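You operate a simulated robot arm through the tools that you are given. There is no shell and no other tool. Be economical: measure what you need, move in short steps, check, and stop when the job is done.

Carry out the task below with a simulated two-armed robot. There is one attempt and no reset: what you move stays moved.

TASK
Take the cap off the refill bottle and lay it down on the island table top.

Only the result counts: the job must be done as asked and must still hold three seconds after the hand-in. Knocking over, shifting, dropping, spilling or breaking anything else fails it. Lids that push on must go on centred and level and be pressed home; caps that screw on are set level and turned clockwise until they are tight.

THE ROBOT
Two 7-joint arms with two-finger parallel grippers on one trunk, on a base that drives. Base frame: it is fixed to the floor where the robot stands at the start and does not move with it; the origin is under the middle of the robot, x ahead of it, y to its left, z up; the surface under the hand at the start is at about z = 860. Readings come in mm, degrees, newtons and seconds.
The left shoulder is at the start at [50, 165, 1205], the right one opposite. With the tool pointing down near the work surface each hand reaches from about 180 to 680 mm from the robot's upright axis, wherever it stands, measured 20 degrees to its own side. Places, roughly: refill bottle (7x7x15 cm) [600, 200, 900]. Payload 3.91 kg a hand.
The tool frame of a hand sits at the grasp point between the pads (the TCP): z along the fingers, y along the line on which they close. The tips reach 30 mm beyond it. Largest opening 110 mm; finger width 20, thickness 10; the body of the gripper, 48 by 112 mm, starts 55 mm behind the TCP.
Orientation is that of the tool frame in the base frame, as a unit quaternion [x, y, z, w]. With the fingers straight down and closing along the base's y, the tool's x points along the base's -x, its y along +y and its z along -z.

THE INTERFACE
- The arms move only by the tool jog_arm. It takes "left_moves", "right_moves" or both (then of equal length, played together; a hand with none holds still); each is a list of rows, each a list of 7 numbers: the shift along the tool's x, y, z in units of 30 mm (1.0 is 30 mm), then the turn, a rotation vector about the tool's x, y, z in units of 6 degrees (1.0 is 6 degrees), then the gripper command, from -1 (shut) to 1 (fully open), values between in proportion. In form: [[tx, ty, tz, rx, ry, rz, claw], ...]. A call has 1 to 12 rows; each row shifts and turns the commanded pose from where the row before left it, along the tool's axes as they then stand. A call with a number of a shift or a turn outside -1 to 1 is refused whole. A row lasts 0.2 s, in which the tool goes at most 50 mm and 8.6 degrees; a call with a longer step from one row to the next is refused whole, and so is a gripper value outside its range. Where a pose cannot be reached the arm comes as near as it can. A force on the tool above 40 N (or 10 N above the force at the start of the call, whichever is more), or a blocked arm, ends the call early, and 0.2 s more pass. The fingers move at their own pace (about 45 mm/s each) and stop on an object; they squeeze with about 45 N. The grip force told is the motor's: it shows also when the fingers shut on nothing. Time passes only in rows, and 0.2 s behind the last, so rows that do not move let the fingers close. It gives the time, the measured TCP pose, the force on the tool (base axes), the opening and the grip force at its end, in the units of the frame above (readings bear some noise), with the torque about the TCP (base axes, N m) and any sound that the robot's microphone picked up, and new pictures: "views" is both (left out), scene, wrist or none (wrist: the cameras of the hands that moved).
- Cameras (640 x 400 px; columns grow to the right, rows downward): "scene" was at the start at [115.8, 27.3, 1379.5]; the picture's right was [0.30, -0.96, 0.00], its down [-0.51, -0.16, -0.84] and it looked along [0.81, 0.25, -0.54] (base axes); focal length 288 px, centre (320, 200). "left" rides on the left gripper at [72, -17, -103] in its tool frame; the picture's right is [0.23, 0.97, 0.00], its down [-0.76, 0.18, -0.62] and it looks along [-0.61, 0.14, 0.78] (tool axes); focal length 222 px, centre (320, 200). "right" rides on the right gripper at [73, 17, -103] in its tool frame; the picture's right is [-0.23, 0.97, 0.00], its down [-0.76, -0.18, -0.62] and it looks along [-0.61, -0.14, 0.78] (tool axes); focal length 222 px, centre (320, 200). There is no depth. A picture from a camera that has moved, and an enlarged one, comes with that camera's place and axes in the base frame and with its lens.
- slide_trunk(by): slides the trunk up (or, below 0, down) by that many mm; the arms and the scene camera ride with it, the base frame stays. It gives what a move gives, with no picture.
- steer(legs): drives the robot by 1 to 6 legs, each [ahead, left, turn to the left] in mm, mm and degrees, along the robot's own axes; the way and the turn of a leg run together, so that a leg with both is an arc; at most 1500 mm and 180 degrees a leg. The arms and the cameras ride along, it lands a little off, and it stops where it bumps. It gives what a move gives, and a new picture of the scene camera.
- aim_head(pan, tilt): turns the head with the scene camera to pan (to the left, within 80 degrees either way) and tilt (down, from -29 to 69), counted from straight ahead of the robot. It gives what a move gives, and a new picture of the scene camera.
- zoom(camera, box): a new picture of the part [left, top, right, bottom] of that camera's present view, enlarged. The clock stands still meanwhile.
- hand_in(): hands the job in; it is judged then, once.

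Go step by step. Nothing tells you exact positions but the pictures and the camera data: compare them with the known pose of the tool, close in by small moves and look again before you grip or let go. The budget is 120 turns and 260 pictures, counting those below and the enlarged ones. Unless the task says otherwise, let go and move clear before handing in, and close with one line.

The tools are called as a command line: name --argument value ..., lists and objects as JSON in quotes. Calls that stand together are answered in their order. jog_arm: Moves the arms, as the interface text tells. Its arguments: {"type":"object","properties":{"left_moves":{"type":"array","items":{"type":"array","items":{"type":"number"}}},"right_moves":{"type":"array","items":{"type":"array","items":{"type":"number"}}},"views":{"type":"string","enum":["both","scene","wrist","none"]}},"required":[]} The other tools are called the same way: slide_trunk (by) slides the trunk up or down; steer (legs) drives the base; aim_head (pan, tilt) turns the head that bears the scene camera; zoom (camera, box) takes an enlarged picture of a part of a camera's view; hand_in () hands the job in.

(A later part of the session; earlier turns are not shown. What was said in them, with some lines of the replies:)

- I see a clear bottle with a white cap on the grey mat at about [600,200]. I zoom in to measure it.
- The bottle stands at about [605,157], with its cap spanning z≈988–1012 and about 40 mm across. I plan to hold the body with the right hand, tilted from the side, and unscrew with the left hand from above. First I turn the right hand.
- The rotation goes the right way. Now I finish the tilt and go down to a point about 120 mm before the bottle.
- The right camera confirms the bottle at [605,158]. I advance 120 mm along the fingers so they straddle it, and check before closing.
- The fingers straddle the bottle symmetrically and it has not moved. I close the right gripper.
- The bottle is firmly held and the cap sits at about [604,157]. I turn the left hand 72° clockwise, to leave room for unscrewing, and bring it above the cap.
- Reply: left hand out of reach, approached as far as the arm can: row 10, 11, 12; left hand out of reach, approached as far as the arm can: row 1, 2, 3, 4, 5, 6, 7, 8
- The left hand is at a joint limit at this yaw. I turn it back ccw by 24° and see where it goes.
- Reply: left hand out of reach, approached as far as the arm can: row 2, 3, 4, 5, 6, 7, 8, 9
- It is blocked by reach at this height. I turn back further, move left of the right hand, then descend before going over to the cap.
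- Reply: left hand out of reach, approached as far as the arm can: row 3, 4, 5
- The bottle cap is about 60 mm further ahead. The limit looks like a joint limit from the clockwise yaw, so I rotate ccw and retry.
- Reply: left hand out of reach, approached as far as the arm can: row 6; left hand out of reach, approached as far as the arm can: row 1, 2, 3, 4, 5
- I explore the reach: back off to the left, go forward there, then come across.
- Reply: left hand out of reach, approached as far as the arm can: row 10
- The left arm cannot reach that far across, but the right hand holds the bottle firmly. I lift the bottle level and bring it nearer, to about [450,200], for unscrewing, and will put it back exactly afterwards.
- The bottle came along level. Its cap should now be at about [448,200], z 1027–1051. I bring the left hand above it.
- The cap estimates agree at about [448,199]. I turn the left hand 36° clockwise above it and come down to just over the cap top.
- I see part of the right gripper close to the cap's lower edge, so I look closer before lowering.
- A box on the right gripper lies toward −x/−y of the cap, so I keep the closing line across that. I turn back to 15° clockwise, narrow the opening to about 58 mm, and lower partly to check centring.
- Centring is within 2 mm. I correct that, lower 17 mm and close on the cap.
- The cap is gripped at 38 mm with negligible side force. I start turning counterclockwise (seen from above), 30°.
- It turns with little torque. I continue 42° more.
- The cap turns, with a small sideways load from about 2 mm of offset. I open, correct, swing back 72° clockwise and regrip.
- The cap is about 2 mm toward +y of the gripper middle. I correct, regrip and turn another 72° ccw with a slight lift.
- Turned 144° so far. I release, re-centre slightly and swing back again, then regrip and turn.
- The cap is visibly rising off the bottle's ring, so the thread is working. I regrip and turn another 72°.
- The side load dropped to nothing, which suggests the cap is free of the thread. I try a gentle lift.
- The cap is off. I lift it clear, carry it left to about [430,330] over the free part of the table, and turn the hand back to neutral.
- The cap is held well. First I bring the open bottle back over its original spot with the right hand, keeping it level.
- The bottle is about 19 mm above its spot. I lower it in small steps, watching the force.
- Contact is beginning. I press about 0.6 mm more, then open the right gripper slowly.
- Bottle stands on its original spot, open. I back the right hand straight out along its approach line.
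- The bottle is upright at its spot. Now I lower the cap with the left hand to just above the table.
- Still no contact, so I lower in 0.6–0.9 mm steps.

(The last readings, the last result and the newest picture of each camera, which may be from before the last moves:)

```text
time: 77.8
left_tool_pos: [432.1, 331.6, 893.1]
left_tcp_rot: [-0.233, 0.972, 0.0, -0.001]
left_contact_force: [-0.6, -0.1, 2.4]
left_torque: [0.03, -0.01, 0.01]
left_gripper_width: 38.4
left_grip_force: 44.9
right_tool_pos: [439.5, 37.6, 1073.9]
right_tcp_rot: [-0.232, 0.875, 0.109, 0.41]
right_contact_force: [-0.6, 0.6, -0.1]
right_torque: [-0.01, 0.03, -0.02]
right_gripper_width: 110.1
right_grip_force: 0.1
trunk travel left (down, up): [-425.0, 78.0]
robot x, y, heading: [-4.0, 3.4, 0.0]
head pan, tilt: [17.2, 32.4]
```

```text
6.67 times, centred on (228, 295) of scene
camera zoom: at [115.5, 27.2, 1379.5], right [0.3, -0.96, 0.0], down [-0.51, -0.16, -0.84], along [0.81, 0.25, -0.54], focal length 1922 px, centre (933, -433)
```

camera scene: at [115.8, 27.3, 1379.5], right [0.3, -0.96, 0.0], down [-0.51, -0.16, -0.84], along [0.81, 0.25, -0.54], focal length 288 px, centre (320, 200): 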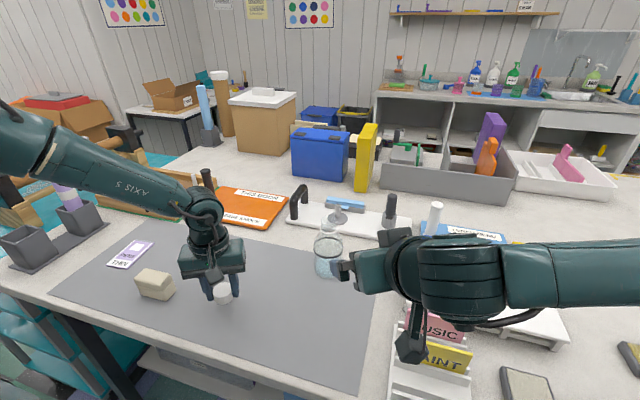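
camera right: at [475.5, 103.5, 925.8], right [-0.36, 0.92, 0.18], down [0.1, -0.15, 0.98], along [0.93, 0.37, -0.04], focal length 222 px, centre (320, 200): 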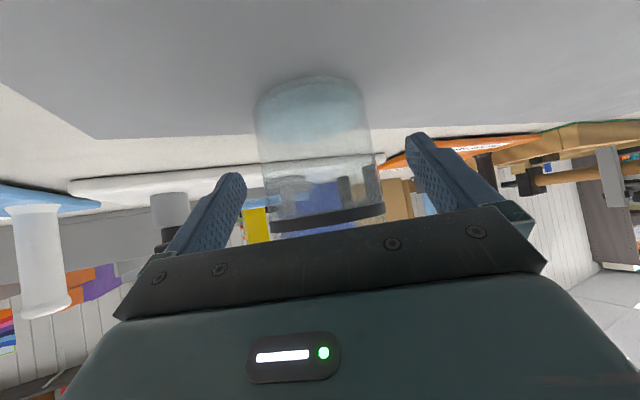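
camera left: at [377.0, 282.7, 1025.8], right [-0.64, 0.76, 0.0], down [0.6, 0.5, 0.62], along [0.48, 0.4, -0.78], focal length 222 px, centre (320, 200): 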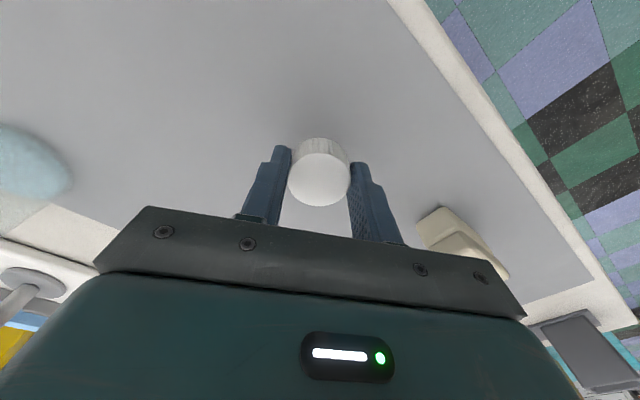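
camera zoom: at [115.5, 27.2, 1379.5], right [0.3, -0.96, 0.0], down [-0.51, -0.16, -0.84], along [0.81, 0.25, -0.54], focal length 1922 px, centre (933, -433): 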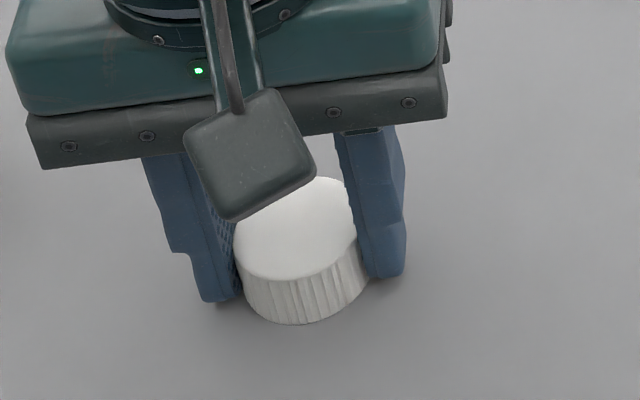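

Light contact. A last 0.5 mm, then I open gently to about 65 mm and rise straight up.

jog_arm --left_moves '[[0, 0, 0.015, 0, 0, 0, -1], [0, 0, 0, 0, 0, 0, -0.28], [0, 0, 0, 0, 0, 0, -0.2], [0, 0, 0, 0, 0, 0, 0], [0, 0, 0, 0, 0, 0, 0.15], [0, 0, 0, 0, 0, 0, 0.15], [0, 0, -0.3, 0, 0, 0, 0.15], [0, 0, -0.7, 0, 0, 0, 0.15], [0, 0, -1, 0, 0, 0, 0.15], [0, 0, -1, 0, 0, 0, 0.15], [0, 0, -1, 0, 0, 0, 0.15], [0, 0, -1, 0, 0, 0, 0.15]]'

zoom --camera "scene" --box '[150, 200, 390, 350]'

```text
time: 80.4
left_tool_pos: [431.8, 333.4, 1043.3]
left_tcp_rot: [-0.233, 0.972, 0.0, 0.0]
left_contact_force: [0.0, 0.2, 0.3]
left_torque: [0.01, -0.01, 0.03]
left_gripper_width: 63.1
left_grip_force: 0.0
right_tool_pos: [438.0, 38.0, 1073.2]
right_tcp_rot: [-0.233, 0.875, 0.11, 0.409]
right_contact_force: [0.3, 0.1, -0.7]
right_torque: [-0.01, 0.03, 0.01]
right_gripper_width: 110.1
right_grip_force: 0.2
trunk travel left (down, up): [-425.0, 78.0]
robot x, y, heading: [-0.1, 2.2, -0.1]
head pan, tilt: [17.2, 32.4]
camera scene: at [115.4, 27.2, 1379.5], right [0.3, -0.96, 0.0], down [-0.51, -0.16, -0.84], along [0.81, 0.25, -0.54], focal length 288 px, centre (320, 200)
camera left: at [375.7, 283.4, 1146.5], right [-0.64, 0.77, 0.0], down [0.6, 0.5, 0.62], along [0.48, 0.4, -0.78], focal length 222 px, centre (320, 200)
```

scene: 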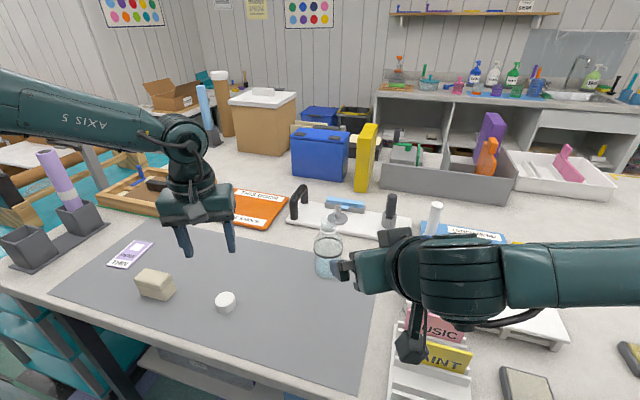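
left: 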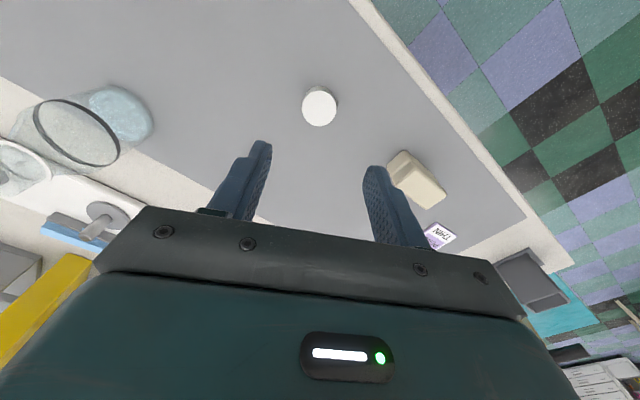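

```text
2.67 times, centred on (270, 275) of scene
camera zoom: at [115.4, 27.2, 1379.5], right [0.3, -0.96, 0.0], down [-0.51, -0.16, -0.84], along [0.81, 0.25, -0.54], focal length 769 px, centre (453, 0)
```

zoom: 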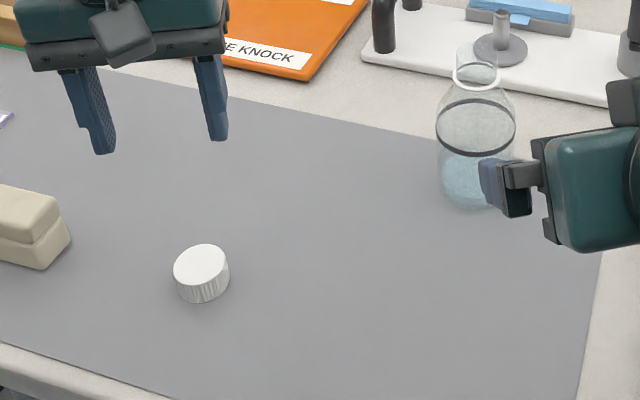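

The cap lies flat on the island table top, the bottle stands upright and open at its spot, and both hands are clear. I hand in.

hand_in

```text
The job is handed in.
```

The cap is unscrewed and lying flat on the grey mat on the island table top. The refill bottle stands open and upright within a few millimetres of where it started. To reach the cap I lifted the bottle, moved it closer to unscrew it, and then put it back. Nothing else was knocked or moved.
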